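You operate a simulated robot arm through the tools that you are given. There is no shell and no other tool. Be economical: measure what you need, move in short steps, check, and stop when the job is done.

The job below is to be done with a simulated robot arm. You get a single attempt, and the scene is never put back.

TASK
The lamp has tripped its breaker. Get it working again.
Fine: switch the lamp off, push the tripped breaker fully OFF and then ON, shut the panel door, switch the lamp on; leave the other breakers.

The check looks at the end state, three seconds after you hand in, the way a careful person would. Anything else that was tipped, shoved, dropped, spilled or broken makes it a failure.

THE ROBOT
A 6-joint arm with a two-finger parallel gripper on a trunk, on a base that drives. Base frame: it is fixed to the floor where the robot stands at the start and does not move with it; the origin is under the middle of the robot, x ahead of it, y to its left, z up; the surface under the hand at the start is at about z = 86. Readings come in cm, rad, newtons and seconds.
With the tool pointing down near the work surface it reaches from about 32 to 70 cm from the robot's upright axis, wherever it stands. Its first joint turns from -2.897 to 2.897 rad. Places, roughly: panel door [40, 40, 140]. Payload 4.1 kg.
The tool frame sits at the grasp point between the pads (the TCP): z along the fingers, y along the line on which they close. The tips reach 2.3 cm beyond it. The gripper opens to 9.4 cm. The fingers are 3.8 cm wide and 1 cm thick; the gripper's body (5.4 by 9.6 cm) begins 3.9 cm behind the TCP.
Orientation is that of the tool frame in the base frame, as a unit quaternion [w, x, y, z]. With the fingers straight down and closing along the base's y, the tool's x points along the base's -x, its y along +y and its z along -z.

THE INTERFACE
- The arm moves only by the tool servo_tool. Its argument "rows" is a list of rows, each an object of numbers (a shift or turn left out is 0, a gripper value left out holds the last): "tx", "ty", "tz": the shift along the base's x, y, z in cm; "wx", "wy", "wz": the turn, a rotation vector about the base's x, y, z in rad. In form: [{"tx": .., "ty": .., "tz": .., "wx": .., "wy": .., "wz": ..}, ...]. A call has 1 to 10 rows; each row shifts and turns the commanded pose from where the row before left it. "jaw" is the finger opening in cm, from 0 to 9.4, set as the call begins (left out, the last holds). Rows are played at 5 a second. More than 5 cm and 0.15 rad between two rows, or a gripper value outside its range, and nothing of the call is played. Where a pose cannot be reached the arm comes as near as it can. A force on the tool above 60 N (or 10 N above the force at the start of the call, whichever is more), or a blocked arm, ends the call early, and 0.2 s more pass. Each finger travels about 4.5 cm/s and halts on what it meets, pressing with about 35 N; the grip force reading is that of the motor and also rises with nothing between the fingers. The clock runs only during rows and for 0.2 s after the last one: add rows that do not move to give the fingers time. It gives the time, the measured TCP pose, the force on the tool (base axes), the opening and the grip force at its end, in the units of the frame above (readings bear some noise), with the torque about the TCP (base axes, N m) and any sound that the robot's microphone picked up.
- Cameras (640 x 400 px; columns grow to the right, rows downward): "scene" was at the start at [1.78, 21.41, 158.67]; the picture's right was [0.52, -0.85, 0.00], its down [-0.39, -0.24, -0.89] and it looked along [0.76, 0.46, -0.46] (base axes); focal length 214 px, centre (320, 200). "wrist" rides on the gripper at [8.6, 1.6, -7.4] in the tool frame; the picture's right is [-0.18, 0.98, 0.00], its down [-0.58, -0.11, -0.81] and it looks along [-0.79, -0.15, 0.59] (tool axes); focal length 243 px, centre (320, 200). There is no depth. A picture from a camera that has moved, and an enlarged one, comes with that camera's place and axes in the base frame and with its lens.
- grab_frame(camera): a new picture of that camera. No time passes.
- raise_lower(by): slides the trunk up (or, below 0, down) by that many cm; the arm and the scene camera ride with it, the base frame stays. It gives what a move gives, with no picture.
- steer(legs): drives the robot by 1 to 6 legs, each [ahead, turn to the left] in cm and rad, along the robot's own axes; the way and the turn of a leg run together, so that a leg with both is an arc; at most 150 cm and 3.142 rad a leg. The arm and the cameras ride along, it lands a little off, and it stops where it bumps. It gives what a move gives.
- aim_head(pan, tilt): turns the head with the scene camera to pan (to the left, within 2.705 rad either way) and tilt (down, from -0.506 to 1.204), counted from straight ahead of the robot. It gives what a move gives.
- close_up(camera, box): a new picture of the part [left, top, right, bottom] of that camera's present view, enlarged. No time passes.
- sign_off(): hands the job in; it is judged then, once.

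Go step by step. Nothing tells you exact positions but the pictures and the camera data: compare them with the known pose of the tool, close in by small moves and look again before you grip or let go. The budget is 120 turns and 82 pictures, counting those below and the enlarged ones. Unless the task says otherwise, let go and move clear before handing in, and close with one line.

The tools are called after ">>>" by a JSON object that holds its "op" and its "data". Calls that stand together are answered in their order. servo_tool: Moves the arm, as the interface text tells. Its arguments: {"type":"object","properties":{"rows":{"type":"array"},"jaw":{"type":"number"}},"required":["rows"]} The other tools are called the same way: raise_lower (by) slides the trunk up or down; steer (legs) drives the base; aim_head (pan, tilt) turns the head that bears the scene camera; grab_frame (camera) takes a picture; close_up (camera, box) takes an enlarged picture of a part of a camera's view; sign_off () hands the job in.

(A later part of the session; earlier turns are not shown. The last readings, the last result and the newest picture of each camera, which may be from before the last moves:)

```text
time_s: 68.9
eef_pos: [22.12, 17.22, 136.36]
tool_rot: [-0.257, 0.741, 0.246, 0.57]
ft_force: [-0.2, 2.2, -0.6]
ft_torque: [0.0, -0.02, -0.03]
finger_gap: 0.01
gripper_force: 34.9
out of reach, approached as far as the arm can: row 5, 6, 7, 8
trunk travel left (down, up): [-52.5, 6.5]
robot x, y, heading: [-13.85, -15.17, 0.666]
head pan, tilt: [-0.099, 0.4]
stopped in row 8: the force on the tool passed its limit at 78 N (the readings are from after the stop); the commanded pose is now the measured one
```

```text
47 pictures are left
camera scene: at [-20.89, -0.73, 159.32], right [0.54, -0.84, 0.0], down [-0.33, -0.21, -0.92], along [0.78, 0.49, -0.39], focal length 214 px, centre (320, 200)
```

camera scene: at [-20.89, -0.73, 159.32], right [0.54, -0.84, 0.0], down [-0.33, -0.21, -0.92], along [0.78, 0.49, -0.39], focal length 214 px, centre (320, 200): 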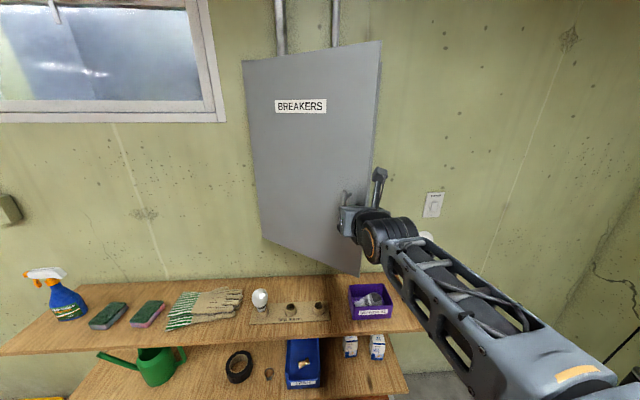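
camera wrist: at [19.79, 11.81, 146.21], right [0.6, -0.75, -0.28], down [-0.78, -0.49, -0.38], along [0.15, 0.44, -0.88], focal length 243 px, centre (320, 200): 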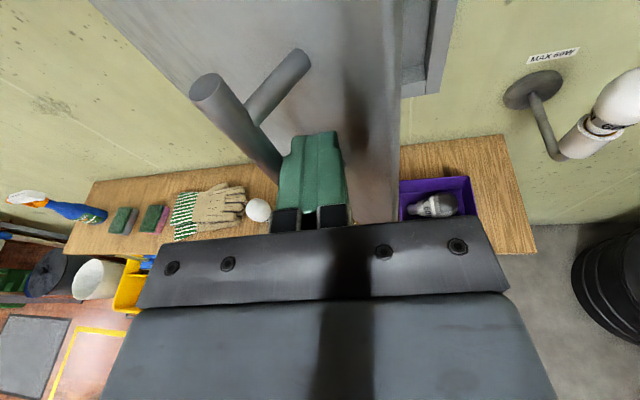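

The arm couldn't hold that pose and drifted onto the door's front face. I'll back off, regrip the handle and pull the door further instead.

>>> {"op": "servo_tool", "data": {"rows": [{"tx": -2.5, "ty": -1.5}, {"tx": -2.5, "ty": -1.5}, {"tx": -1, "ty": 0.5, "wz": -0.14}, {"ty": 1, "wz": -0.14}, {"ty": 1, "wz": -0.14}, {"ty": 1, "wz": -0.1}, {"tx": 0.3, "ty": 0.8}, {}, {}], "jaw": 6}}

>>> {"op": "grab_frame", "data": {"camera": "wrist"}}

```text
time_s: 70.9
eef_pos: [16.64, 18.16, 135.98]
tool_rot: [-0.12, 0.786, 0.076, 0.602]
ft_force: [0.0, 0.4, 0.3]
ft_torque: [0.02, 0.01, 0.0]
finger_gap: 6.01
gripper_force: 0.1
out of reach, approached as far as the arm can: row 3
trunk travel left (down, up): [-52.5, 6.5]
robot x, y, heading: [-13.72, -15.29, 0.663]
head pan, tilt: [-0.099, 0.4]
```

```text
46 pictures are left
camera wrist: at [12.49, 14.38, 145.93], right [0.21, -0.94, -0.27], down [-0.93, -0.1, -0.35], along [0.3, 0.33, -0.9], focal length 243 px, centre (320, 200)
```

wrist: 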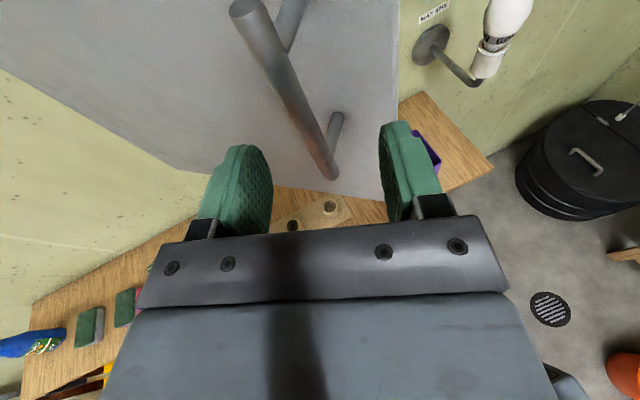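

The bar is at about [20, 20], between the fingers. I'll move in, grip, and pull along the arc again.

>>> {"op": "servo_tool", "data": {"rows": [{"tx": 1.5, "ty": 0.8}, {"tx": 1.5, "ty": 0.8}, {}]}}

>>> {"op": "servo_tool", "data": {"rows": [{}, {}, {}, {"tx": -1.7, "ty": 0.35}, {"tx": -1.7, "ty": 0.35}, {"tx": -1.65, "ty": 0.5}, {"tx": -1.65, "ty": 0.5}], "jaw": 0}}

```text
time_s: 71.7
eef_pos: [19.72, 19.74, 135.98]
tool_rot: [-0.121, 0.786, 0.076, 0.602]
ft_force: [0.1, -0.1, 0.2]
ft_torque: [-0.02, 0.02, -0.02]
finger_gap: 6.0
gripper_force: 0.0
trunk travel left (down, up): [-52.5, 6.5]
robot x, y, heading: [-13.59, -15.53, 0.666]
head pan, tilt: [-0.099, 0.4]
```

```text
time_s: 73.3
eef_pos: [12.98, 21.48, 136.07]
tool_rot: [-0.121, 0.786, 0.077, 0.601]
ft_force: [1.3, 4.1, 4.5]
ft_torque: [-1.88, -0.13, 0.14]
finger_gap: 1.55
gripper_force: 44.9
trunk travel left (down, up): [-52.5, 6.5]
robot x, y, heading: [-13.69, -15.32, 0.67]
head pan, tilt: [-0.099, 0.4]
```

Gripped and moving well with little force. I'll continue along the arc.

>>> {"op": "servo_tool", "data": {"rows": [{"tx": -1.57, "ty": 0.65}, {"tx": -1.57, "ty": 0.65}, {"tx": -1.5, "ty": 0.82}, {"tx": -1.5, "ty": 0.82}, {"tx": -1.42, "ty": 0.97}, {"tx": -1.42, "ty": 0.97}]}}

>>> {"op": "grab_frame", "data": {"camera": "scene"}}

>>> {"op": "grab_frame", "data": {"camera": "wrist"}}

```text
time_s: 74.7
eef_pos: [4.03, 26.51, 135.94]
tool_rot: [-0.12, 0.786, 0.076, 0.601]
ft_force: [1.4, 4.1, 4.7]
ft_torque: [-1.83, -0.13, 0.1]
finger_gap: 1.53
gripper_force: 45.2
trunk travel left (down, up): [-52.5, 6.5]
robot x, y, heading: [-13.59, -15.61, 0.667]
head pan, tilt: [-0.099, 0.4]
```

```text
45 pictures are left
camera scene: at [-20.83, -0.97, 159.35], right [0.54, -0.84, 0.0], down [-0.33, -0.21, -0.92], along [0.78, 0.49, -0.39], focal length 214 px, centre (320, 200)
```

scene: 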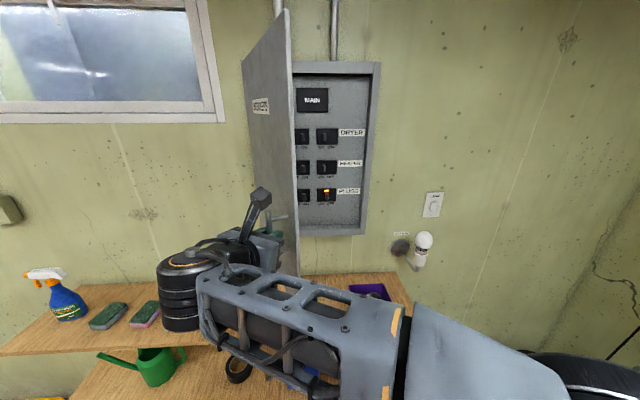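

```text
44 pictures are left
camera wrist: at [-0.23, 22.73, 145.93], right [0.21, -0.94, -0.27], down [-0.93, -0.11, -0.35], along [0.3, 0.33, -0.9], focal length 243 px, centre (320, 200)
```

wrist: 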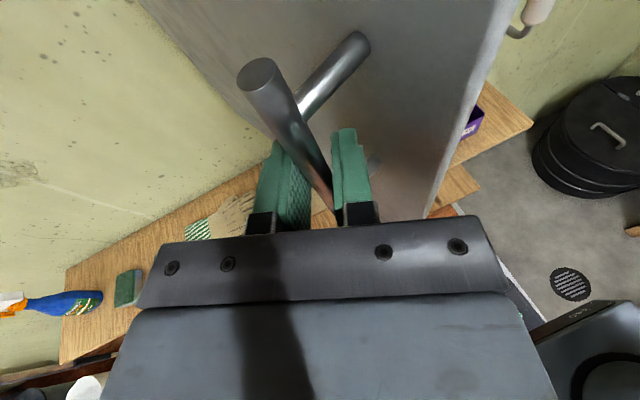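

The door is wide open and the breakers show, one with an orange mark. Let me zoom in.

>>> {"op": "close_up", "data": {"camera": "scene", "box": [285, 80, 385, 220]}}

```text
2.86 times, centred on (335, 150) of scene
camera zoom: at [-20.83, -0.97, 159.35], right [0.54, -0.84, 0.0], down [-0.33, -0.21, -0.92], along [0.78, 0.49, -0.39], focal length 613 px, centre (277, 343)
```

zoom: 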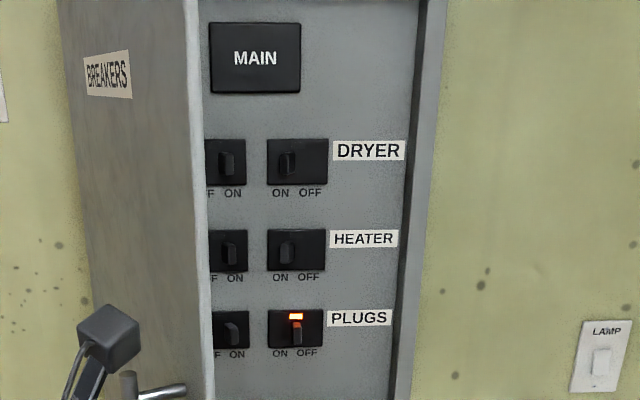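

The tripped one is the PLUGS breaker in the right column (orange, lever mid; ON to its left, OFF to its right), near [44, 36.5, 129]. I'll release the handle, back out, and reverse the base so the hand can clear the door's edge.

>>> {"op": "servo_tool", "data": {"rows": [{}, {}, {}, {"tx": -2, "ty": -0.4}, {"tx": -2, "ty": -0.4}, {"tx": -1.5, "ty": -0.3}, {}], "jaw": 5}}

>>> {"op": "grab_frame", "data": {"camera": "wrist"}}

```text
time_s: 76.3
eef_pos: [-1.48, 25.25, 136.01]
tool_rot: [-0.12, 0.786, 0.075, 0.602]
ft_force: [0.5, -0.1, 0.7]
ft_torque: [0.04, 0.03, 0.03]
finger_gap: 5.01
gripper_force: 0.1
trunk travel left (down, up): [-52.5, 6.5]
robot x, y, heading: [-13.56, -15.06, 0.673]
head pan, tilt: [-0.099, 0.4]
```

```text
42 pictures are left
camera wrist: at [-5.72, 21.46, 145.93], right [0.21, -0.94, -0.27], down [-0.93, -0.11, -0.35], along [0.3, 0.33, -0.9], focal length 243 px, centre (320, 200)
```

wrist: 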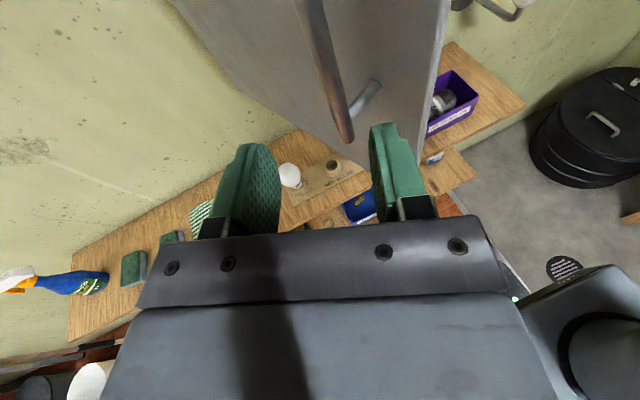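

The fingers are clear of the bar. Now reverse, shift right, and face the wall again.

>>> {"op": "steer", "data": {"legs": [[-20, 0], [0, -1.57], [12, 0], [0, 1.55]]}}

>>> {"op": "servo_tool", "data": {"rows": [{"tx": 3, "ty": -3}, {"tx": 3, "ty": -3}, {"tx": 3, "ty": -3}, {"tx": 3, "ty": -3}, {"tx": 3, "ty": -1, "wz": 0.1}, {"tx": 3, "wz": 0.1}, {"tx": 2, "ty": 1, "wz": 0.1}, {}], "jaw": 2.6}}

>>> {"op": "grab_frame", "data": {"camera": "scene"}}

```text
time_s: 86.4
eef_pos: [-9.27, 3.29, 135.99]
tool_rot: [-0.116, 0.787, 0.07, 0.602]
ft_force: [0.1, 1.4, -0.5]
ft_torque: [0.01, -0.02, -0.01]
finger_gap: 5.02
gripper_force: 0.0
trunk travel left (down, up): [-52.5, 6.5]
robot x, y, heading: [-22.08, -37.38, 0.658]
head pan, tilt: [-0.099, 0.4]
```

```text
time_s: 88.2
eef_pos: [10.92, -8.8, 136.14]
tool_rot: [-0.205, 0.767, 0.187, 0.578]
ft_force: [0.0, 0.2, -0.5]
ft_torque: [0.0, 0.02, 0.03]
finger_gap: 2.56
gripper_force: 0.0
trunk travel left (down, up): [-52.5, 6.5]
robot x, y, heading: [-21.69, -37.04, 0.654]
head pan, tilt: [-0.099, 0.4]
```

```text
41 pictures are left
camera scene: at [-28.84, -22.8, 159.35], right [0.53, -0.85, 0.0], down [-0.33, -0.21, -0.92], along [0.78, 0.49, -0.39], focal length 214 px, centre (320, 200)
```

scene: 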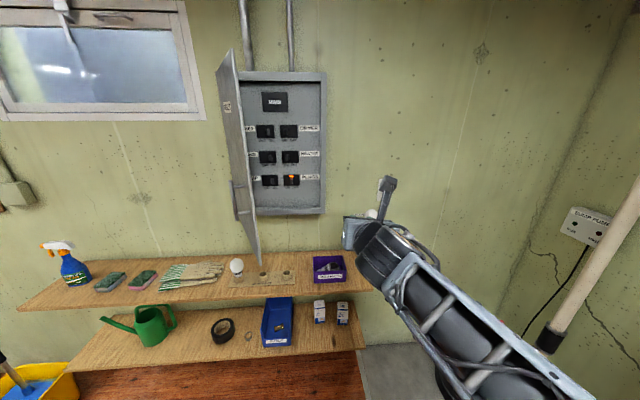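

>>> {"op": "close_up", "data": {"camera": "scene", "box": [230, 80, 330, 210]}}

>>> {"op": "steer", "data": {"legs": [[20, 0]]}}

>>> {"op": "grab_frame", "data": {"camera": "wrist"}}

>>> {"op": "close_up", "data": {"camera": "scene", "box": [210, 80, 350, 240]}}

```text
3.08 times, centred on (280, 145) of scene
camera zoom: at [-28.84, -22.8, 159.35], right [0.53, -0.85, 0.0], down [-0.33, -0.21, -0.92], along [0.78, 0.49, -0.39], focal length 660 px, centre (443, 369)
```

zoom: 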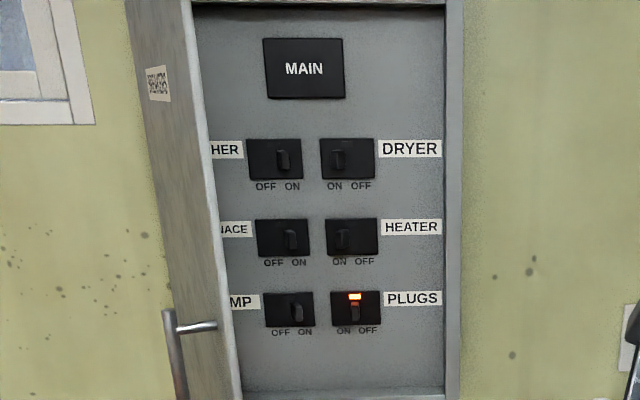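

```text
time_s: 89.8
eef_pos: [26.94, 3.3, 136.0]
tool_rot: [-0.204, 0.768, 0.186, 0.578]
ft_force: [0.3, 0.8, 0.4]
ft_torque: [-0.03, 0.0, -0.03]
finger_gap: 2.61
gripper_force: 0.1
trunk travel left (down, up): [-52.5, 6.5]
robot x, y, heading: [-6.06, -24.69, 0.651]
head pan, tilt: [-0.099, 0.4]
```

```text
39 pictures are left
camera wrist: at [23.96, -1.53, 145.98], right [0.46, -0.84, -0.27], down [-0.86, -0.36, -0.35], along [0.2, 0.4, -0.9], focal length 243 px, centre (320, 200)
```

wrist: 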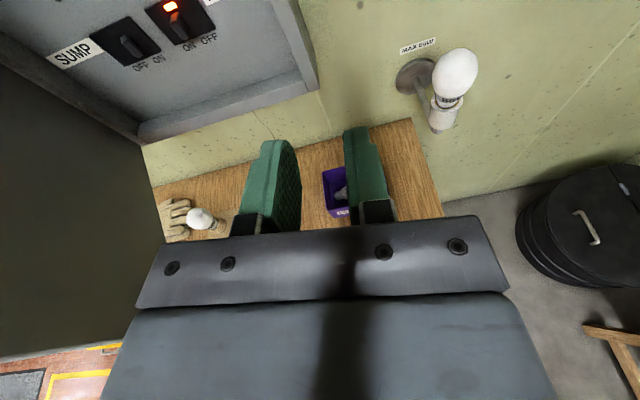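

```text
2.50 times, centred on (280, 160) of scene
camera zoom: at [-12.84, -10.58, 159.35], right [0.52, -0.85, 0.0], down [-0.33, -0.2, -0.92], along [0.78, 0.48, -0.39], focal length 536 px, centre (420, 300)
```

zoom: 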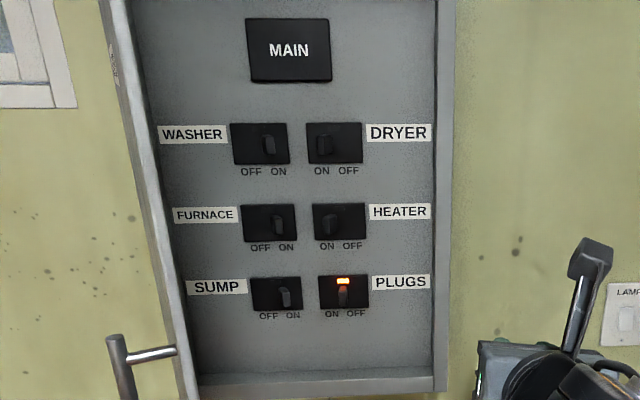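

The layout is clear: PLUGS is the tripped breaker, with its lever at about [41.5, 35.8, 129.5]. I'll bring the hand to about 10 cm in front of it.

>>> {"op": "servo_tool", "data": {"rows": [{"tx": 0.6, "ty": 3.3, "tz": -0.6}, {"tx": 0.6, "ty": 3.3, "tz": -0.6}, {"tx": 0.6, "ty": 3.3, "tz": -0.6}, {"tx": 0.6, "ty": 3.3, "tz": -0.6}, {"tx": 0.8, "ty": 3.3, "tz": -0.6}, {"tx": 0.8, "ty": 3.3, "tz": -0.6}, {"tx": 0.8, "ty": 3.3, "tz": -0.6}, {"tx": 0.8, "ty": 2, "tz": -0.4}, {}]}}

>>> {"op": "grab_frame", "data": {"camera": "wrist"}}

>>> {"op": "grab_frame", "data": {"camera": "scene"}}

```text
time_s: 91.8
eef_pos: [32.34, 28.34, 131.35]
tool_rot: [-0.203, 0.768, 0.185, 0.579]
ft_force: [-0.5, 0.2, 0.2]
ft_torque: [-0.01, -0.03, -0.03]
finger_gap: 2.64
gripper_force: 0.1
trunk travel left (down, up): [-52.5, 6.5]
robot x, y, heading: [-5.99, -25.4, 0.648]
head pan, tilt: [-0.099, 0.4]
```

```text
37 pictures are left
camera wrist: at [29.49, 23.5, 141.41], right [0.46, -0.84, -0.27], down [-0.86, -0.36, -0.35], along [0.2, 0.4, -0.9], focal length 243 px, centre (320, 200)
```

wrist: 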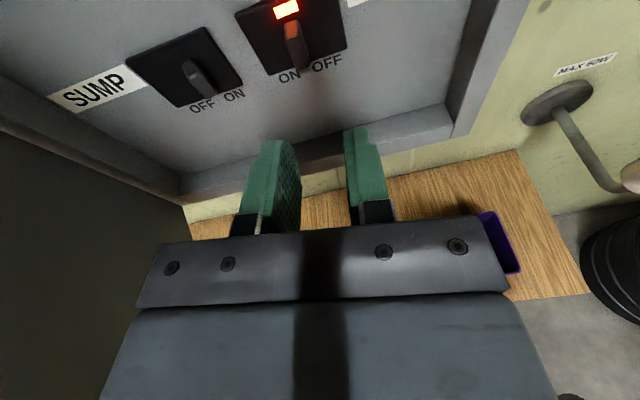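

```text
36 pictures are left
camera scene: at [-12.89, -10.62, 159.35], right [0.52, -0.85, 0.0], down [-0.33, -0.2, -0.92], along [0.78, 0.48, -0.39], focal length 214 px, centre (320, 200)
```

scene: 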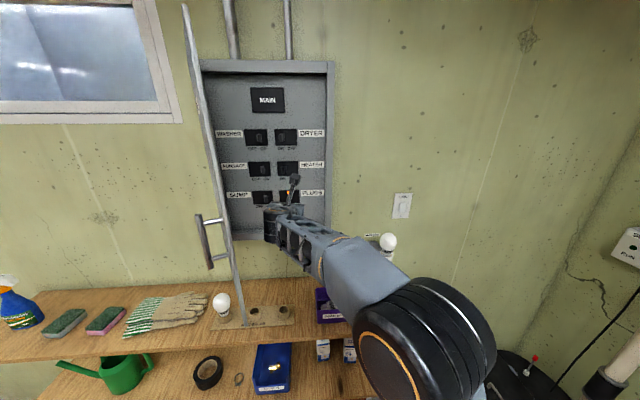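

The lever tip is at about [41.5, 36, 129.2]. I'll move most of the way in with the fingers set to straddle it, then look again.

>>> {"op": "servo_tool", "data": {"rows": [{"tx": 1.35, "ty": 1.17, "tz": -0.3}, {"tx": 1.35, "ty": 1.17, "tz": -0.3}, {"tx": 1.35, "ty": 1.17, "tz": -0.3}, {"tx": 1.35, "ty": 1.17, "tz": -0.3}, {}]}}

>>> {"op": "grab_frame", "data": {"camera": "wrist"}}

```text
time_s: 93.0
eef_pos: [37.81, 33.04, 130.32]
tool_rot: [-0.204, 0.768, 0.186, 0.579]
ft_force: [0.2, 0.7, 0.0]
ft_torque: [0.03, -0.01, 0.02]
finger_gap: 2.6
gripper_force: 0.1
trunk travel left (down, up): [-52.5, 6.5]
robot x, y, heading: [-5.91, -25.29, 0.652]
head pan, tilt: [-0.099, 0.4]
```

```text
35 pictures are left
camera wrist: at [34.89, 28.22, 140.22], right [0.46, -0.84, -0.27], down [-0.86, -0.36, -0.35], along [0.2, 0.4, -0.9], focal length 243 px, centre (320, 200)
```

wrist: 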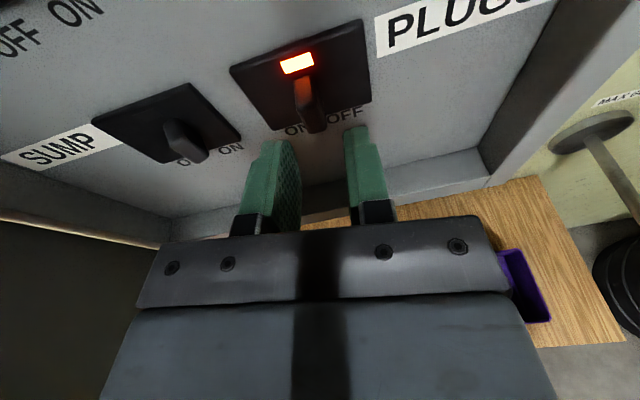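

The lever is centred between the fingertips. I'll go in ~3.7 cm to straddle it.

>>> {"op": "servo_tool", "data": {"rows": [{"tx": 0.8, "ty": 0.6, "tz": -0.2}, {"tx": 0.8, "ty": 0.6, "tz": -0.2}, {"tx": 0.7, "ty": 0.5, "tz": -0.2}, {"tx": 0.6, "ty": 0.45}, {}]}}

>>> {"op": "close_up", "data": {"camera": "wrist", "box": [180, 40, 460, 215]}}

```text
time_s: 94.2
eef_pos: [40.57, 35.28, 129.69]
tool_rot: [-0.205, 0.767, 0.187, 0.579]
ft_force: [-7.1, -6.0, -4.9]
ft_torque: [-0.09, -0.03, 0.18]
finger_gap: 2.52
gripper_force: 0.1
trunk travel left (down, up): [-52.5, 6.5]
robot x, y, heading: [-6.11, -25.22, 0.651]
head pan, tilt: [-0.099, 0.4]
```

```text
2.29 times, centred on (320, 128) of wrist
camera zoom: at [37.64, 30.37, 139.6], right [0.46, -0.84, -0.27], down [-0.86, -0.36, -0.35], along [0.2, 0.4, -0.9], focal length 555 px, centre (320, 366)
```

zoom: 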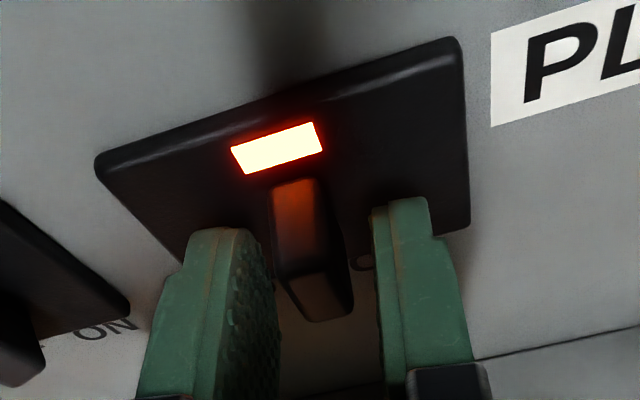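

The fingers straddle the lever with light contact on the breaker face. I'll ease back slightly and push right to OFF.

>>> {"op": "servo_tool", "data": {"rows": [{"tx": -0.32, "ty": -0.24}, {"tx": 0.24, "ty": -0.32}, {"tx": 0.24, "ty": -0.32}, {"tx": 0.24, "ty": -0.32}, {"tx": 0.18, "ty": -0.24}, {"tx": 0.18, "ty": -0.24}, {}]}}

>>> {"op": "close_up", "data": {"camera": "wrist", "box": [180, 40, 460, 215]}}

```text
time_s: 95.8
eef_pos: [41.38, 33.73, 129.59]
tool_rot: [-0.204, 0.767, 0.187, 0.579]
ft_force: [-7.9, 7.1, -0.4]
ft_torque: [-0.05, -0.14, 0.32]
finger_gap: 3.06
gripper_force: 4.7
trunk travel left (down, up): [-52.5, 6.5]
robot x, y, heading: [-5.98, -25.29, 0.653]
head pan, tilt: [-0.099, 0.4]
```

```text
2.29 times, centred on (320, 128) of wrist
camera zoom: at [38.35, 28.87, 139.55], right [0.47, -0.84, -0.27], down [-0.86, -0.36, -0.35], along [0.2, 0.4, -0.9], focal length 555 px, centre (320, 366)
```

zoom: 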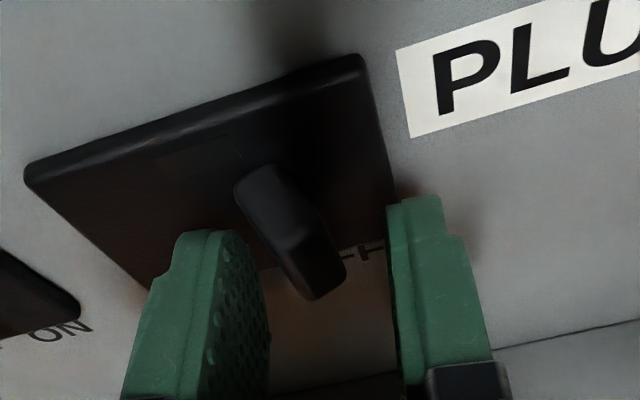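

The orange flag is gone and the lever leans toward OFF. I'll push a little more to be sure it is at its stop.

>>> {"op": "servo_tool", "data": {"rows": [{"tx": 0.24, "ty": -0.32}, {"tx": 0.24, "ty": -0.32}, {"tx": 0.18, "ty": -0.24}, {}]}}

>>> {"op": "close_up", "data": {"camera": "wrist", "box": [180, 40, 460, 215]}}

```text
time_s: 96.8
eef_pos: [41.71, 33.33, 129.52]
tool_rot: [-0.206, 0.766, 0.191, 0.579]
ft_force: [-20.5, 22.4, -2.8]
ft_torque: [-0.44, -0.18, 0.87]
finger_gap: 3.94
gripper_force: 14.3
trunk travel left (down, up): [-52.5, 6.5]
robot x, y, heading: [-5.82, -24.78, 0.655]
head pan, tilt: [-0.099, 0.4]
```

```text
2.29 times, centred on (320, 128) of wrist
camera zoom: at [38.64, 28.46, 139.51], right [0.47, -0.84, -0.27], down [-0.86, -0.37, -0.35], along [0.2, 0.4, -0.9], focal length 555 px, centre (320, 366)
```

zoom: 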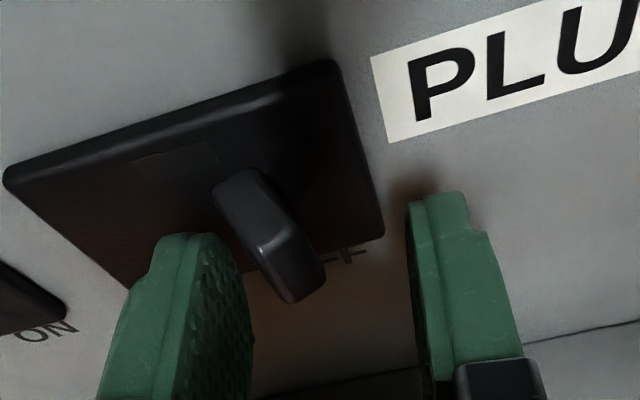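

It's firmly at the OFF stop. Now I'll push left to ON.

>>> {"op": "servo_tool", "data": {"rows": [{"tx": -0.24, "ty": 0.32}, {"tx": -0.24, "ty": 0.32}, {"tx": -0.24, "ty": 0.32}, {"tx": -0.24, "ty": 0.32}, {"tx": -0.24, "ty": 0.32}, {"tx": -0.24, "ty": 0.32}, {"tx": -0.24, "ty": 0.32}, {"tx": -0.24, "ty": 0.32}, {"tx": -0.24, "ty": 0.32}, {"tx": -0.24, "ty": 0.32}]}}

>>> {"op": "close_up", "data": {"camera": "wrist", "box": [140, 20, 460, 220]}}

```text
time_s: 99.0
eef_pos: [39.78, 35.92, 129.64]
tool_rot: [-0.204, 0.767, 0.187, 0.579]
ft_force: [0.9, -1.4, 0.9]
ft_torque: [-0.03, -0.01, -0.02]
finger_gap: 2.68
gripper_force: 0.7
trunk travel left (down, up): [-52.5, 6.5]
robot x, y, heading: [-6.09, -24.9, 0.651]
head pan, tilt: [-0.099, 0.4]
```

```text
2.00 times, centred on (300, 120) of wrist
camera zoom: at [36.8, 31.03, 139.64], right [0.46, -0.84, -0.27], down [-0.86, -0.36, -0.35], along [0.2, 0.4, -0.9], focal length 485 px, centre (360, 360)
```

zoom: 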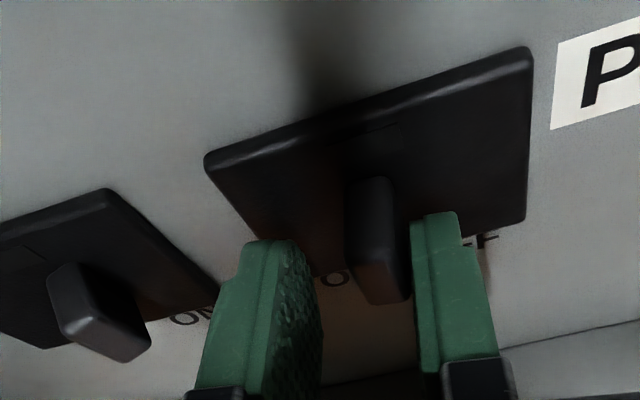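

The lever is coming along; I'll continue to the left until it reaches its stop.

>>> {"op": "servo_tool", "data": {"rows": [{"tx": -0.24, "ty": 0.32}, {"tx": -0.24, "ty": 0.32}, {"tx": -0.24, "ty": 0.32}, {"tx": -0.18, "ty": 0.24}, {"tx": -0.18, "ty": 0.24}, {}]}}

>>> {"op": "close_up", "data": {"camera": "wrist", "box": [140, 20, 460, 220]}}

```text
time_s: 100.4
eef_pos: [39.02, 36.94, 129.78]
tool_rot: [-0.204, 0.768, 0.184, 0.579]
ft_force: [9.6, -16.1, -1.7]
ft_torque: [-0.14, -0.04, -0.44]
finger_gap: 3.44
gripper_force: 10.0
trunk travel left (down, up): [-52.5, 6.5]
robot x, y, heading: [-5.75, -25.35, 0.649]
head pan, tilt: [-0.099, 0.4]
```

```text
2.00 times, centred on (300, 120) of wrist
camera zoom: at [36.01, 32.11, 139.66], right [0.46, -0.84, -0.28], down [-0.87, -0.36, -0.35], along [0.2, 0.4, -0.9], focal length 485 px, centre (360, 360)
```

zoom: 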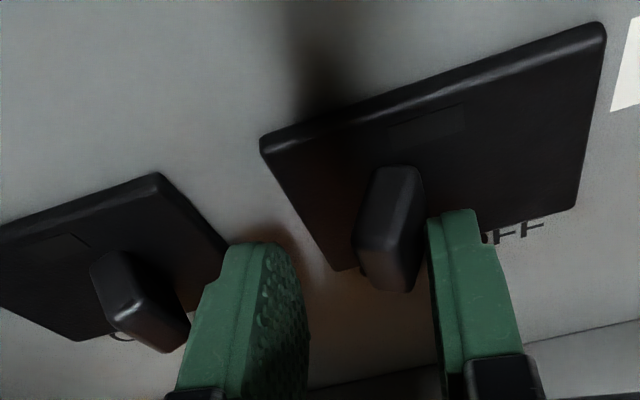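

The lever is at the ON stop. I'll relax to the right slightly and withdraw straight out, then check all breakers.

>>> {"op": "servo_tool", "data": {"rows": [{"tx": 0.3, "ty": -0.4}, {"tx": -0.7, "ty": -0.5}, {"tx": -0.8, "ty": -0.6}, {"tx": -1.6, "ty": -1.2}, {"tx": -1.6, "ty": -1.2}, {"tx": -2.4, "ty": -1.8}, {"tx": -2.4, "ty": -1.8}, {}]}}

>>> {"op": "grab_frame", "data": {"camera": "wrist"}}

>>> {"op": "close_up", "data": {"camera": "scene", "box": [190, 50, 350, 270]}}

```text
time_s: 102.2
eef_pos: [29.51, 29.76, 129.54]
tool_rot: [-0.203, 0.768, 0.186, 0.578]
ft_force: [-0.5, 0.6, -0.1]
ft_torque: [-0.03, 0.02, 0.03]
finger_gap: 2.59
gripper_force: 0.0
trunk travel left (down, up): [-52.5, 6.5]
robot x, y, heading: [-5.57, -25.04, 0.654]
head pan, tilt: [-0.099, 0.4]
```

```text
29 pictures are left
camera wrist: at [26.49, 24.95, 139.54], right [0.46, -0.84, -0.27], down [-0.86, -0.36, -0.35], along [0.2, 0.4, -0.9], focal length 243 px, centre (320, 200)
```

wrist: 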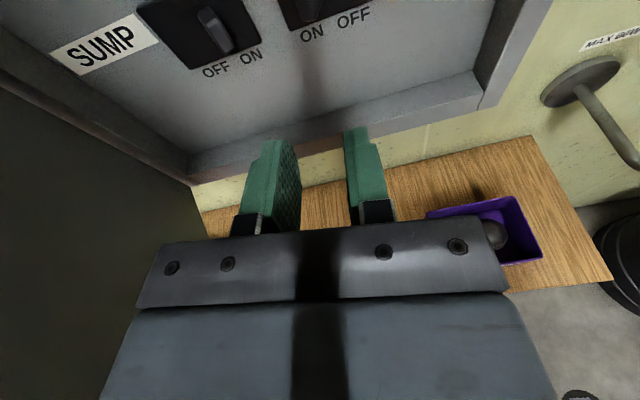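

```text
1.82 times, centred on (270, 160) of scene
camera zoom: at [-12.9, -10.6, 159.35], right [0.52, -0.85, 0.0], down [-0.33, -0.2, -0.92], along [0.78, 0.48, -0.39], focal length 390 px, centre (411, 273)
```

zoom: 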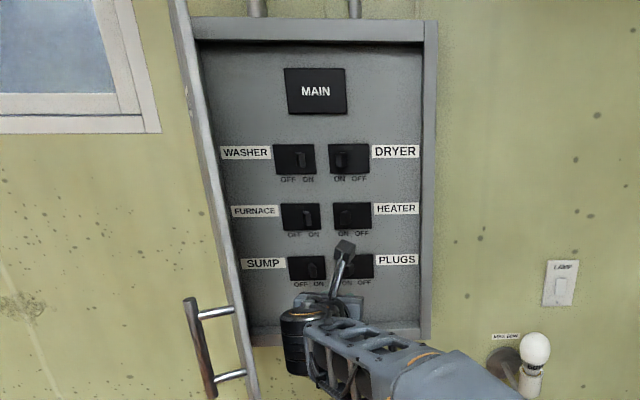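

The hand is out. I'll move it right, clear of the view, and confirm the breakers.

>>> {"op": "servo_tool", "data": {"rows": [{"tx": -0.6, "ty": -3.3, "tz": 0.6}, {"tx": -0.6, "ty": -3.3, "tz": 0.6}, {"tx": -0.6, "ty": -3.3, "tz": 0.6}, {"tx": -0.6, "ty": -3.3, "tz": 0.6}, {"tx": -0.8, "ty": -3.3, "tz": 0.6}, {"tx": -0.8, "ty": -3.3, "tz": 0.6}, {"tx": -0.8, "ty": -3.3, "tz": 0.6}, {}], "jaw": 0}}

>>> {"op": "close_up", "data": {"camera": "scene", "box": [210, 80, 350, 240]}}

```text
time_s: 104.0
eef_pos: [24.69, 6.61, 133.77]
tool_rot: [-0.204, 0.768, 0.186, 0.579]
ft_force: [-0.7, -0.3, -0.1]
ft_torque: [-0.02, -0.02, 0.01]
finger_gap: 0.0
gripper_force: 34.7
trunk travel left (down, up): [-52.5, 6.5]
robot x, y, heading: [-5.77, -25.04, 0.651]
head pan, tilt: [-0.099, 0.4]
```

```text
2.50 times, centred on (280, 160) of scene
camera zoom: at [-12.91, -10.62, 159.35], right [0.52, -0.85, 0.0], down [-0.33, -0.2, -0.92], along [0.78, 0.48, -0.39], focal length 536 px, centre (420, 300)
```

zoom: 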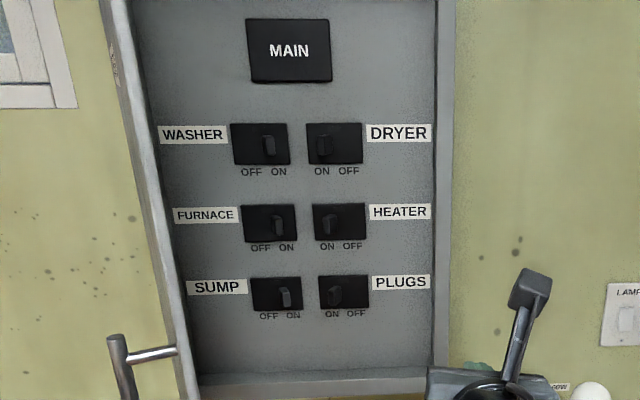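

All six breakers are ON with PLUGS reset. Now to shut the door I'll reverse my path back to the handle on the door's left side: back up, swing the hand left, shift left.

>>> {"op": "steer", "data": {"legs": [[-20, 0]]}}

>>> {"op": "servo_tool", "data": {"rows": [{"tx": -2, "ty": -1, "wz": -0.1}, {"tx": -3, "wz": -0.1}, {"tx": -3, "ty": 1, "wz": -0.1}, {"tx": -3, "ty": 3}, {"tx": -3, "ty": 3}, {"tx": -3, "ty": 3}, {"tx": -3, "ty": 2}, {}], "jaw": 5}}

>>> {"op": "steer", "data": {"legs": [[0, -1.57], [-12, 0], [0, 1.57]]}}

>>> {"op": "grab_frame", "data": {"camera": "scene"}}

```text
time_s: 105.6
eef_pos: [8.82, -5.35, 133.81]
tool_rot: [-0.204, 0.768, 0.186, 0.578]
ft_force: [-0.3, -0.1, 0.4]
ft_torque: [0.02, 0.0, 0.02]
finger_gap: 0.0
gripper_force: 34.8
trunk travel left (down, up): [-52.5, 6.5]
robot x, y, heading: [-21.92, -37.26, 0.65]
head pan, tilt: [-0.099, 0.4]
```

```text
time_s: 107.4
eef_pos: [-11.14, 5.73, 133.95]
tool_rot: [-0.115, 0.786, 0.069, 0.603]
ft_force: [-0.1, -0.3, -0.4]
ft_torque: [-0.01, 0.02, -0.03]
finger_gap: 4.98
gripper_force: 0.0
trunk travel left (down, up): [-52.5, 6.5]
robot x, y, heading: [-21.67, -37.1, 0.652]
head pan, tilt: [-0.099, 0.4]
```

```text
time_s: 116.2
eef_pos: [-19.43, 15.51, 133.81]
tool_rot: [-0.123, 0.785, 0.079, 0.602]
ft_force: [0.0, 0.7, -0.3]
ft_torque: [0.0, -0.01, -0.02]
finger_gap: 5.0
gripper_force: 0.0
trunk travel left (down, up): [-52.5, 6.5]
robot x, y, heading: [-29.04, -27.85, 0.672]
head pan, tilt: [-0.099, 0.4]
```

```text
26 pictures are left
camera scene: at [-36.36, -13.3, 159.35], right [0.54, -0.84, 0.0], down [-0.33, -0.21, -0.92], along [0.77, 0.5, -0.39], focal length 214 px, centre (320, 200)
```

scene: 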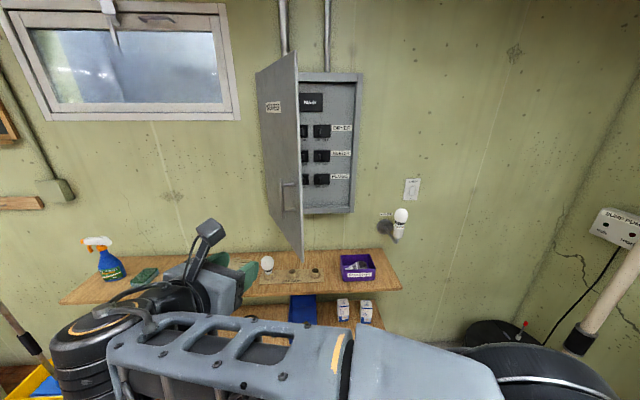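

>>> {"op": "steer", "data": {"legs": [[19, 0]]}}

>>> {"op": "grab_frame", "data": {"camera": "wrist"}}

```text
time_s: 117.8
eef_pos: [-4.45, 27.31, 133.81]
tool_rot: [-0.123, 0.786, 0.08, 0.601]
ft_force: [0.6, 0.3, -0.4]
ft_torque: [0.03, -0.03, 0.03]
finger_gap: 5.02
gripper_force: 0.2
trunk travel left (down, up): [-52.5, 6.5]
robot x, y, heading: [-13.85, -15.6, 0.672]
head pan, tilt: [-0.099, 0.4]
```

```text
25 pictures are left
camera wrist: at [-8.64, 23.55, 143.77], right [0.22, -0.94, -0.27], down [-0.93, -0.11, -0.35], along [0.3, 0.33, -0.9], focal length 243 px, centre (320, 200)
```

wrist: 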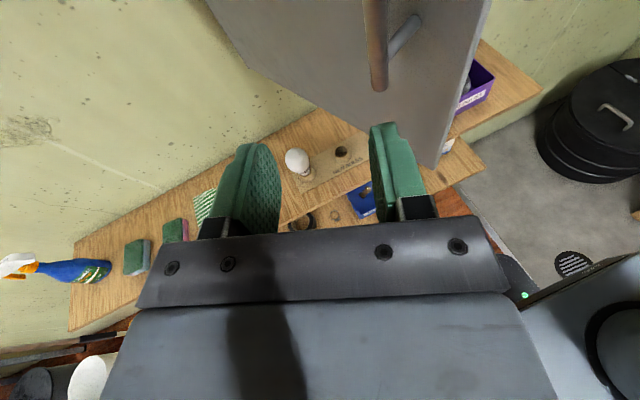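

The bar is at about [5, 26.1]. I'll align laterally, then advance so the bar comes between the fingers.

>>> {"op": "servo_tool", "data": {"rows": [{"ty": -1.8, "tz": 1}, {"ty": -1.7, "tz": 1}, {"tx": 2.2, "ty": 0.65}, {"tx": 2.2, "ty": 0.65}, {"tx": 2.2, "ty": 0.65}, {"tx": 2.0, "ty": 0.6}, {}]}}

>>> {"op": "grab_frame", "data": {"camera": "wrist"}}

```text
time_s: 119.4
eef_pos: [4.17, 26.48, 135.93]
tool_rot: [-0.122, 0.786, 0.078, 0.601]
ft_force: [-1.3, -0.1, 0.6]
ft_torque: [0.04, 0.02, -0.01]
finger_gap: 4.99
gripper_force: 0.0
trunk travel left (down, up): [-52.5, 6.5]
robot x, y, heading: [-13.92, -15.77, 0.67]
head pan, tilt: [-0.099, 0.4]
```

```text
24 pictures are left
camera wrist: at [0.02, 22.59, 145.81], right [0.22, -0.94, -0.27], down [-0.93, -0.11, -0.35], along [0.3, 0.33, -0.9], focal length 243 px, centre (320, 200)
```

wrist: 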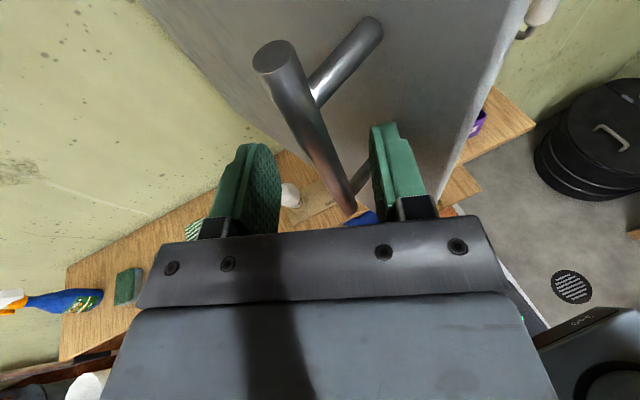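

The bar is between the pads. I'll grip and swing the door back along the reverse arc.

>>> {"op": "servo_tool", "data": {"rows": [{}, {}, {}, {"tx": 1.42, "ty": -0.97}, {"tx": 1.42, "ty": -0.97}, {"tx": 1.5, "ty": -0.82}, {"tx": 1.5, "ty": -0.82}, {"tx": 1.57, "ty": -0.65}, {"tx": 1.57, "ty": -0.65}], "jaw": 0}}

>>> {"op": "servo_tool", "data": {"rows": [{"tx": 1.65, "ty": -0.5}, {"tx": 1.65, "ty": -0.5}, {"tx": 1.7, "ty": -0.35}, {"tx": 1.7, "ty": -0.35}, {}]}}

```text
time_s: 121.4
eef_pos: [12.99, 21.38, 135.85]
tool_rot: [-0.122, 0.786, 0.078, 0.602]
ft_force: [-0.1, -2.8, -0.5]
ft_torque: [-1.38, -1.32, -0.07]
finger_gap: 1.52
gripper_force: 45.1
trunk travel left (down, up): [-52.5, 6.5]
robot x, y, heading: [-14.24, -15.97, 0.669]
head pan, tilt: [-0.099, 0.4]
```

```text
time_s: 122.6
eef_pos: [19.77, 19.73, 135.89]
tool_rot: [-0.123, 0.786, 0.078, 0.601]
ft_force: [-1.1, -11.1, -3.6]
ft_torque: [-1.8, -0.32, -0.06]
finger_gap: 1.54
gripper_force: 44.9
trunk travel left (down, up): [-52.5, 6.5]
robot x, y, heading: [-13.85, -15.85, 0.668]
head pan, tilt: [-0.099, 0.4]
```

>>> {"op": "servo_tool", "data": {"rows": [{"tx": 1.75, "ty": -0.25, "wz": 0.035}, {"tx": 1.75, "ty": -0.25, "wz": 0.035}, {"tx": 1.75, "ty": -0.05, "wz": 0.035}, {"tx": 1.75, "ty": -0.05, "wz": 0.035}, {"tx": 1.75, "ty": 0.12, "wz": 0.035}, {"tx": 1.75, "ty": 0.12, "wz": 0.035}, {"tx": 1.72, "ty": 0.3, "wz": 0.035}, {"tx": 1.72, "ty": 0.3, "wz": 0.035}]}}

>>> {"op": "servo_tool", "data": {"rows": [{"tx": 1.7, "ty": 0.47, "wz": 0.035}, {"tx": 1.7, "ty": 0.47, "wz": 0.035}, {"tx": 1.65, "ty": 0.65, "wz": 0.035}, {"tx": 1.65, "ty": 0.65, "wz": 0.035}, {"tx": 1.0, "ty": 0.5}, {"tx": 0.9, "ty": 0.5}, {}]}}

>>> {"op": "grab_frame", "data": {"camera": "scene"}}

```text
time_s: 124.4
eef_pos: [33.8, 19.97, 135.95]
tool_rot: [-0.205, 0.765, 0.189, 0.58]
ft_force: [1.3, -5.0, 0.2]
ft_torque: [-1.62, -1.07, -0.2]
finger_gap: 1.5
gripper_force: 45.1
trunk travel left (down, up): [-52.5, 6.5]
robot x, y, heading: [-13.92, -15.47, 0.672]
head pan, tilt: [-0.099, 0.4]
```

```text
time_s: 125.1
eef_pos: [37.51, 21.08, 135.91]
tool_rot: [-0.213, 0.762, 0.206, 0.575]
ft_force: [13.8, -38.5, -0.5]
ft_torque: [-1.3, -1.5, -0.16]
finger_gap: 1.5
gripper_force: 45.1
out of reach, approached as far as the arm can: row 2, 3
trunk travel left (down, up): [-52.5, 6.5]
robot x, y, heading: [-14.01, -15.72, 0.655]
head pan, tilt: [-0.099, 0.4]
stopped in row 3: the force on the tool passed its limit at 67 N (the readings are from after the stop); the commanded pose is now the measured one
```

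```text
23 pictures are left
camera scene: at [-21.02, -1.81, 159.41], right [0.52, -0.85, 0.0], down [-0.33, -0.2, -0.92], along [0.78, 0.48, -0.39], focal length 214 px, centre (320, 200)
```

scene: 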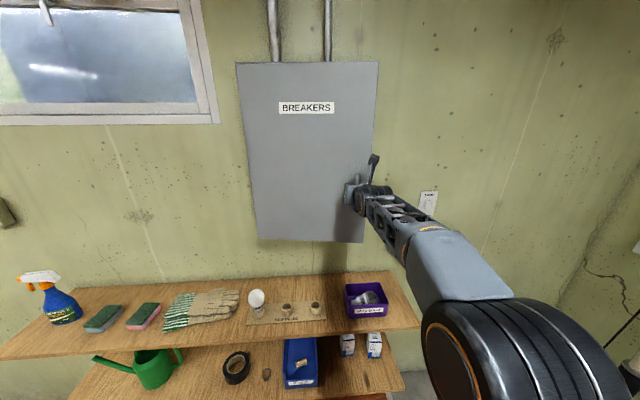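

The arm hit an awkward pose with the door nearly shut. I'll release, back off, and push the door closed on its face just left of the handle with closed fingers.

>>> {"op": "servo_tool", "data": {"rows": [{}, {}, {"tx": -1.6, "ty": -1.1}, {"tx": -1.6, "ty": -1.1}, {"tx": -1.6, "ty": -1.1}, {"tx": -1.6, "ty": -1.1}, {}], "jaw": 5}}

>>> {"op": "servo_tool", "data": {"rows": [{"tx": -2, "ty": 2.6}, {"tx": -2, "ty": 2.6}, {"tx": -1, "ty": 1.4}, {}], "jaw": 0}}

>>> {"op": "grab_frame", "data": {"camera": "wrist"}}

```text
time_s: 126.7
eef_pos: [30.61, 17.81, 135.78]
tool_rot: [-0.218, 0.762, 0.211, 0.573]
ft_force: [0.0, -0.9, -0.3]
ft_torque: [0.01, 0.03, -0.03]
finger_gap: 4.97
gripper_force: 0.1
trunk travel left (down, up): [-52.5, 6.5]
robot x, y, heading: [-14.5, -15.54, 0.66]
head pan, tilt: [-0.099, 0.4]
```

```text
time_s: 127.7
eef_pos: [25.55, 24.57, 135.73]
tool_rot: [-0.218, 0.761, 0.211, 0.573]
ft_force: [0.5, 0.3, -0.2]
ft_torque: [0.0, -0.01, 0.0]
finger_gap: 0.0
gripper_force: 35.2
trunk travel left (down, up): [-52.5, 6.5]
robot x, y, heading: [-14.05, -15.79, 0.661]
head pan, tilt: [-0.099, 0.4]
```

```text
22 pictures are left
camera wrist: at [22.85, 19.61, 145.77], right [0.51, -0.82, -0.27], down [-0.84, -0.41, -0.35], along [0.18, 0.4, -0.9], focal length 243 px, centre (320, 200)
```

wrist: 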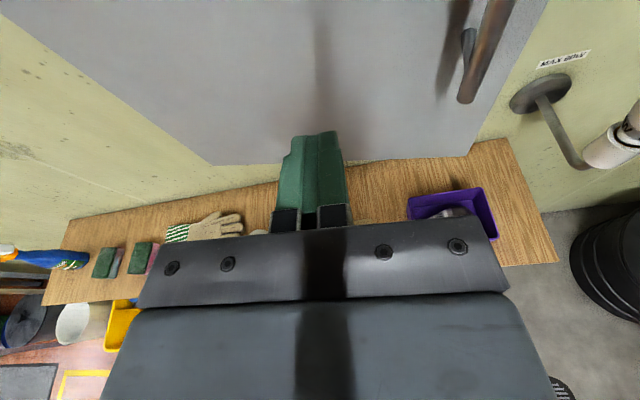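

>>> {"op": "servo_tool", "data": {"rows": [{"tx": 1.6, "ty": 1.2}, {"tx": 1.6, "ty": 1.2}, {"tx": 1.6, "ty": 1.2}, {"tx": 1.6, "ty": 1.2}, {"tx": 1.2, "ty": 0.9}, {"tx": 0.8, "ty": 0.6}, {"tx": 0.8, "ty": 0.6}, {"tx": 0.8, "ty": 0.6}, {"tx": 0.8, "ty": 0.6}, {"tx": 0.8, "ty": 0.6}]}}

>>> {"op": "servo_tool", "data": {"rows": [{"tx": 0.4, "ty": 0.3}, {"tx": 0.4, "ty": 0.3}, {"tx": 0.4, "ty": 0.3}, {"tx": 0.4, "ty": 0.3}, {}]}}

>>> {"op": "grab_frame", "data": {"camera": "scene"}}

```text
time_s: 129.9
eef_pos: [37.17, 33.11, 135.72]
tool_rot: [-0.218, 0.762, 0.211, 0.573]
ft_force: [0.3, 0.3, 0.6]
ft_torque: [0.04, 0.01, -0.01]
finger_gap: 0.0
gripper_force: 35.1
trunk travel left (down, up): [-52.5, 6.5]
robot x, y, heading: [-14.1, -15.8, 0.657]
head pan, tilt: [-0.099, 0.4]
```

```text
time_s: 130.7
eef_pos: [37.42, 33.34, 135.73]
tool_rot: [-0.215, 0.764, 0.209, 0.571]
ft_force: [-32.9, -28.7, -6.2]
ft_torque: [0.31, -0.27, -0.08]
finger_gap: 0.01
gripper_force: 34.8
trunk travel left (down, up): [-52.5, 6.5]
robot x, y, heading: [-14.14, -15.88, 0.662]
head pan, tilt: [-0.099, 0.4]
stopped in row 3: the force on the tool passed its limit at 67 N (the readings are from after the stop); the commanded pose is now the measured one
```

```text
21 pictures are left
camera scene: at [-22.01, -2.02, 159.38], right [0.53, -0.85, 0.0], down [-0.33, -0.2, -0.92], along [0.78, 0.49, -0.38], focal length 214 px, centre (320, 200)
```

scene: 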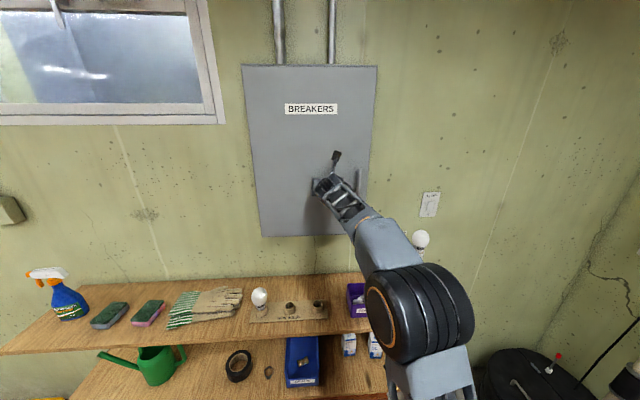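

The door met a hard stop at d≈52, i.e. it is shut. Now I'll retract, roll the hand back for the switch, and shift the base right again.

>>> {"op": "servo_tool", "data": {"rows": [{"tx": -1.6, "ty": -1.2}, {"tx": -3.2, "ty": -2.4}, {"tx": -3.2, "ty": -2.4}, {"tx": -2, "ty": -3.5}, {"tx": -1, "ty": -4}, {"ty": -4}, {}]}}

>>> {"op": "servo_tool", "data": {"rows": [{"wx": 0.117, "wy": 0.085, "wz": -0.04}, {"wx": 0.117, "wy": 0.085, "wz": -0.04}, {"wx": 0.117, "wy": 0.085, "wz": -0.04}, {"wx": 0.117, "wy": 0.085, "wz": -0.04}, {"wx": 0.117, "wy": 0.085, "wz": -0.04}, {"wx": 0.117, "wy": 0.085, "wz": -0.04}, {"wx": 0.117, "wy": 0.085, "wz": -0.04}, {"wx": 0.117, "wy": 0.085, "wz": -0.04}, {"wx": 0.117, "wy": 0.085, "wz": -0.04}, {"wx": 0.117, "wy": 0.085, "wz": -0.04}]}}

>>> {"op": "steer", "data": {"legs": [[0, -1.57], [18, 0], [0, 1.57]]}}

>>> {"op": "grab_frame", "data": {"camera": "scene"}}

```text
time_s: 132.3
eef_pos: [27.1, 16.41, 135.24]
tool_rot: [-0.215, 0.765, 0.21, 0.57]
ft_force: [-0.3, -0.7, -0.2]
ft_torque: [0.01, 0.01, -0.01]
finger_gap: 0.01
gripper_force: 34.7
trunk travel left (down, up): [-52.5, 6.5]
robot x, y, heading: [-14.35, -15.72, 0.663]
head pan, tilt: [-0.099, 0.4]
```

```text
time_s: 134.5
eef_pos: [27.17, 16.45, 135.3]
tool_rot: [-0.542, 0.703, -0.371, 0.271]
ft_force: [0.3, 0.1, 0.5]
ft_torque: [-0.02, 0.01, 0.01]
finger_gap: 0.0
gripper_force: 34.9
trunk travel left (down, up): [-52.5, 6.5]
robot x, y, heading: [-14.07, -16.05, 0.66]
head pan, tilt: [-0.099, 0.4]
```

```text
time_s: 143.6
eef_pos: [38.06, 2.66, 135.27]
tool_rot: [-0.543, 0.705, -0.368, 0.27]
ft_force: [0.0, -0.6, 0.1]
ft_torque: [-0.03, 0.0, -0.02]
finger_gap: 0.0
gripper_force: 35.0
trunk travel left (down, up): [-52.5, 6.5]
robot x, y, heading: [-2.87, -29.71, 0.672]
head pan, tilt: [-0.099, 0.4]
```

```text
20 pictures are left
camera scene: at [-10.23, -15.5, 159.35], right [0.54, -0.84, 0.0], down [-0.33, -0.21, -0.92], along [0.78, 0.5, -0.39], focal length 214 px, centre (320, 200)
```

scene: 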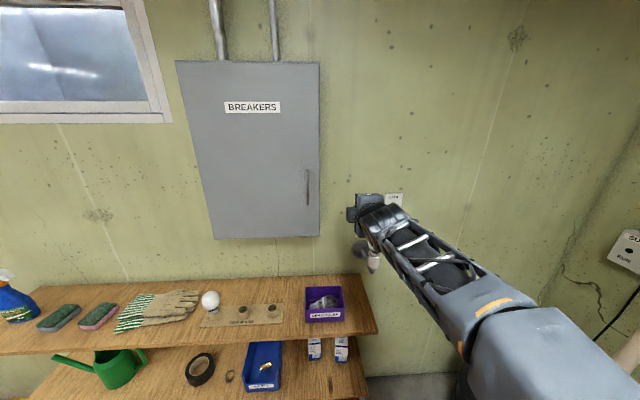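

The door is shut like at the start. Next I'll move the hand right in front of the switch, staying clear of the bulb.

>>> {"op": "servo_tool", "data": {"rows": [{"wx": -0.06, "wy": 0.08}, {"tx": 2.6, "ty": -2.8, "tz": -0.8}, {"tx": 2.6, "ty": -2.8, "tz": -0.8}, {"tx": 2.6, "ty": -2.8, "tz": -0.8}, {"tx": 2.6, "ty": -2.8, "tz": -0.8}, {"tx": 2.7, "ty": -2.7, "tz": -0.8}, {"tx": 2.7, "ty": -2.7, "tz": -0.8}, {}]}}

>>> {"op": "grab_frame", "data": {"camera": "wrist"}}

```text
time_s: 145.4
eef_pos: [53.96, -14.0, 130.63]
tool_rot: [-0.507, 0.731, -0.381, 0.253]
ft_force: [-0.3, -0.5, 0.2]
ft_torque: [0.01, -0.01, -0.02]
finger_gap: 0.0
gripper_force: 35.0
trunk travel left (down, up): [-52.5, 6.5]
robot x, y, heading: [-3.02, -29.98, 0.672]
head pan, tilt: [-0.099, 0.4]
```

```text
19 pictures are left
camera wrist: at [52.81, -25.33, 131.43], right [-0.4, -0.04, -0.91], down [-0.92, 0.05, 0.4], along [0.03, 1.0, -0.06], focal length 243 px, centre (320, 200)
```

wrist: 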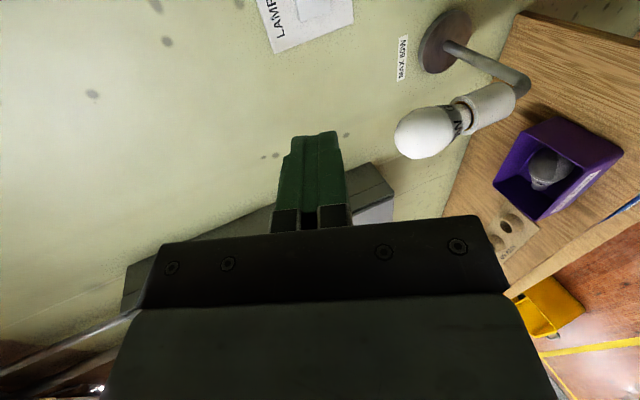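

>>> {"op": "servo_tool", "data": {"rows": [{"tx": 2.2, "ty": 1.72, "tz": -1.48}, {"tx": 2.2, "ty": 1.72, "tz": -1.48}, {"tx": 2.2, "ty": 1.72, "tz": -1.48}, {"tx": 2.2, "ty": 1.72, "tz": -1.48}, {"tx": 2.2, "ty": 1.72, "tz": -1.48}, {"tx": 2.2, "ty": 1.72, "tz": -1.48}, {"tx": 2.2, "ty": 1.72, "tz": -1.48}, {}]}}

>>> {"op": "grab_frame", "data": {"camera": "wrist"}}

>>> {"op": "close_up", "data": {"camera": "scene", "box": [340, 170, 440, 270]}}

```text
time_s: 147.2
eef_pos: [69.32, -1.89, 120.24]
tool_rot: [-0.506, 0.731, -0.38, 0.253]
ft_force: [0.4, 0.5, -0.7]
ft_torque: [0.0, 0.0, -0.02]
finger_gap: 0.0
gripper_force: 35.2
trunk travel left (down, up): [-52.5, 6.5]
robot x, y, heading: [-2.91, -30.08, 0.673]
head pan, tilt: [-0.099, 0.4]
```

```text
18 pictures are left
camera wrist: at [68.23, -13.17, 121.13], right [-0.4, -0.04, -0.91], down [-0.91, 0.05, 0.4], along [0.03, 1.0, -0.06], focal length 243 px, centre (320, 200)
```

wrist: 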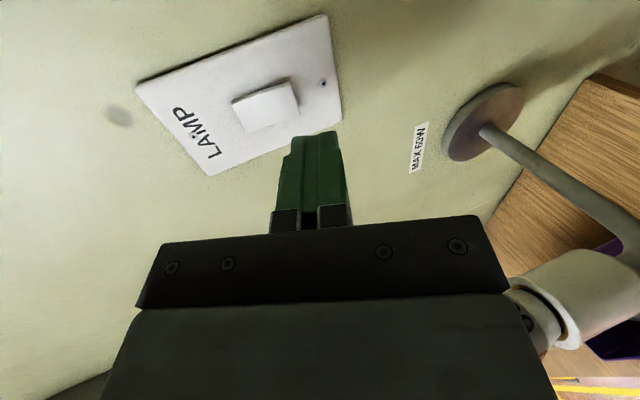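

```text
4.00 times, centred on (390, 220) of scene
camera zoom: at [-10.2, -15.51, 159.36], right [0.54, -0.84, 0.0], down [-0.33, -0.21, -0.92], along [0.78, 0.5, -0.39], focal length 858 px, centre (40, 120)
```

zoom: 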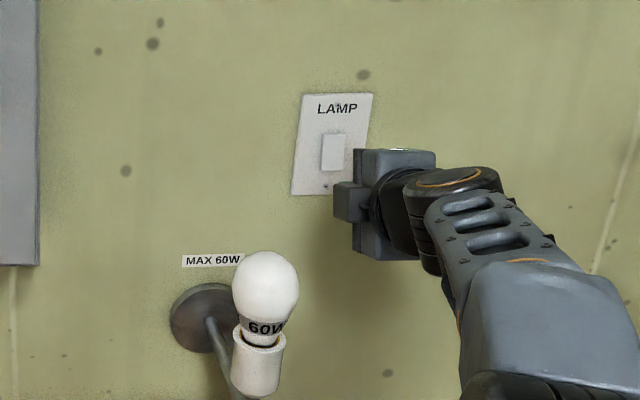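

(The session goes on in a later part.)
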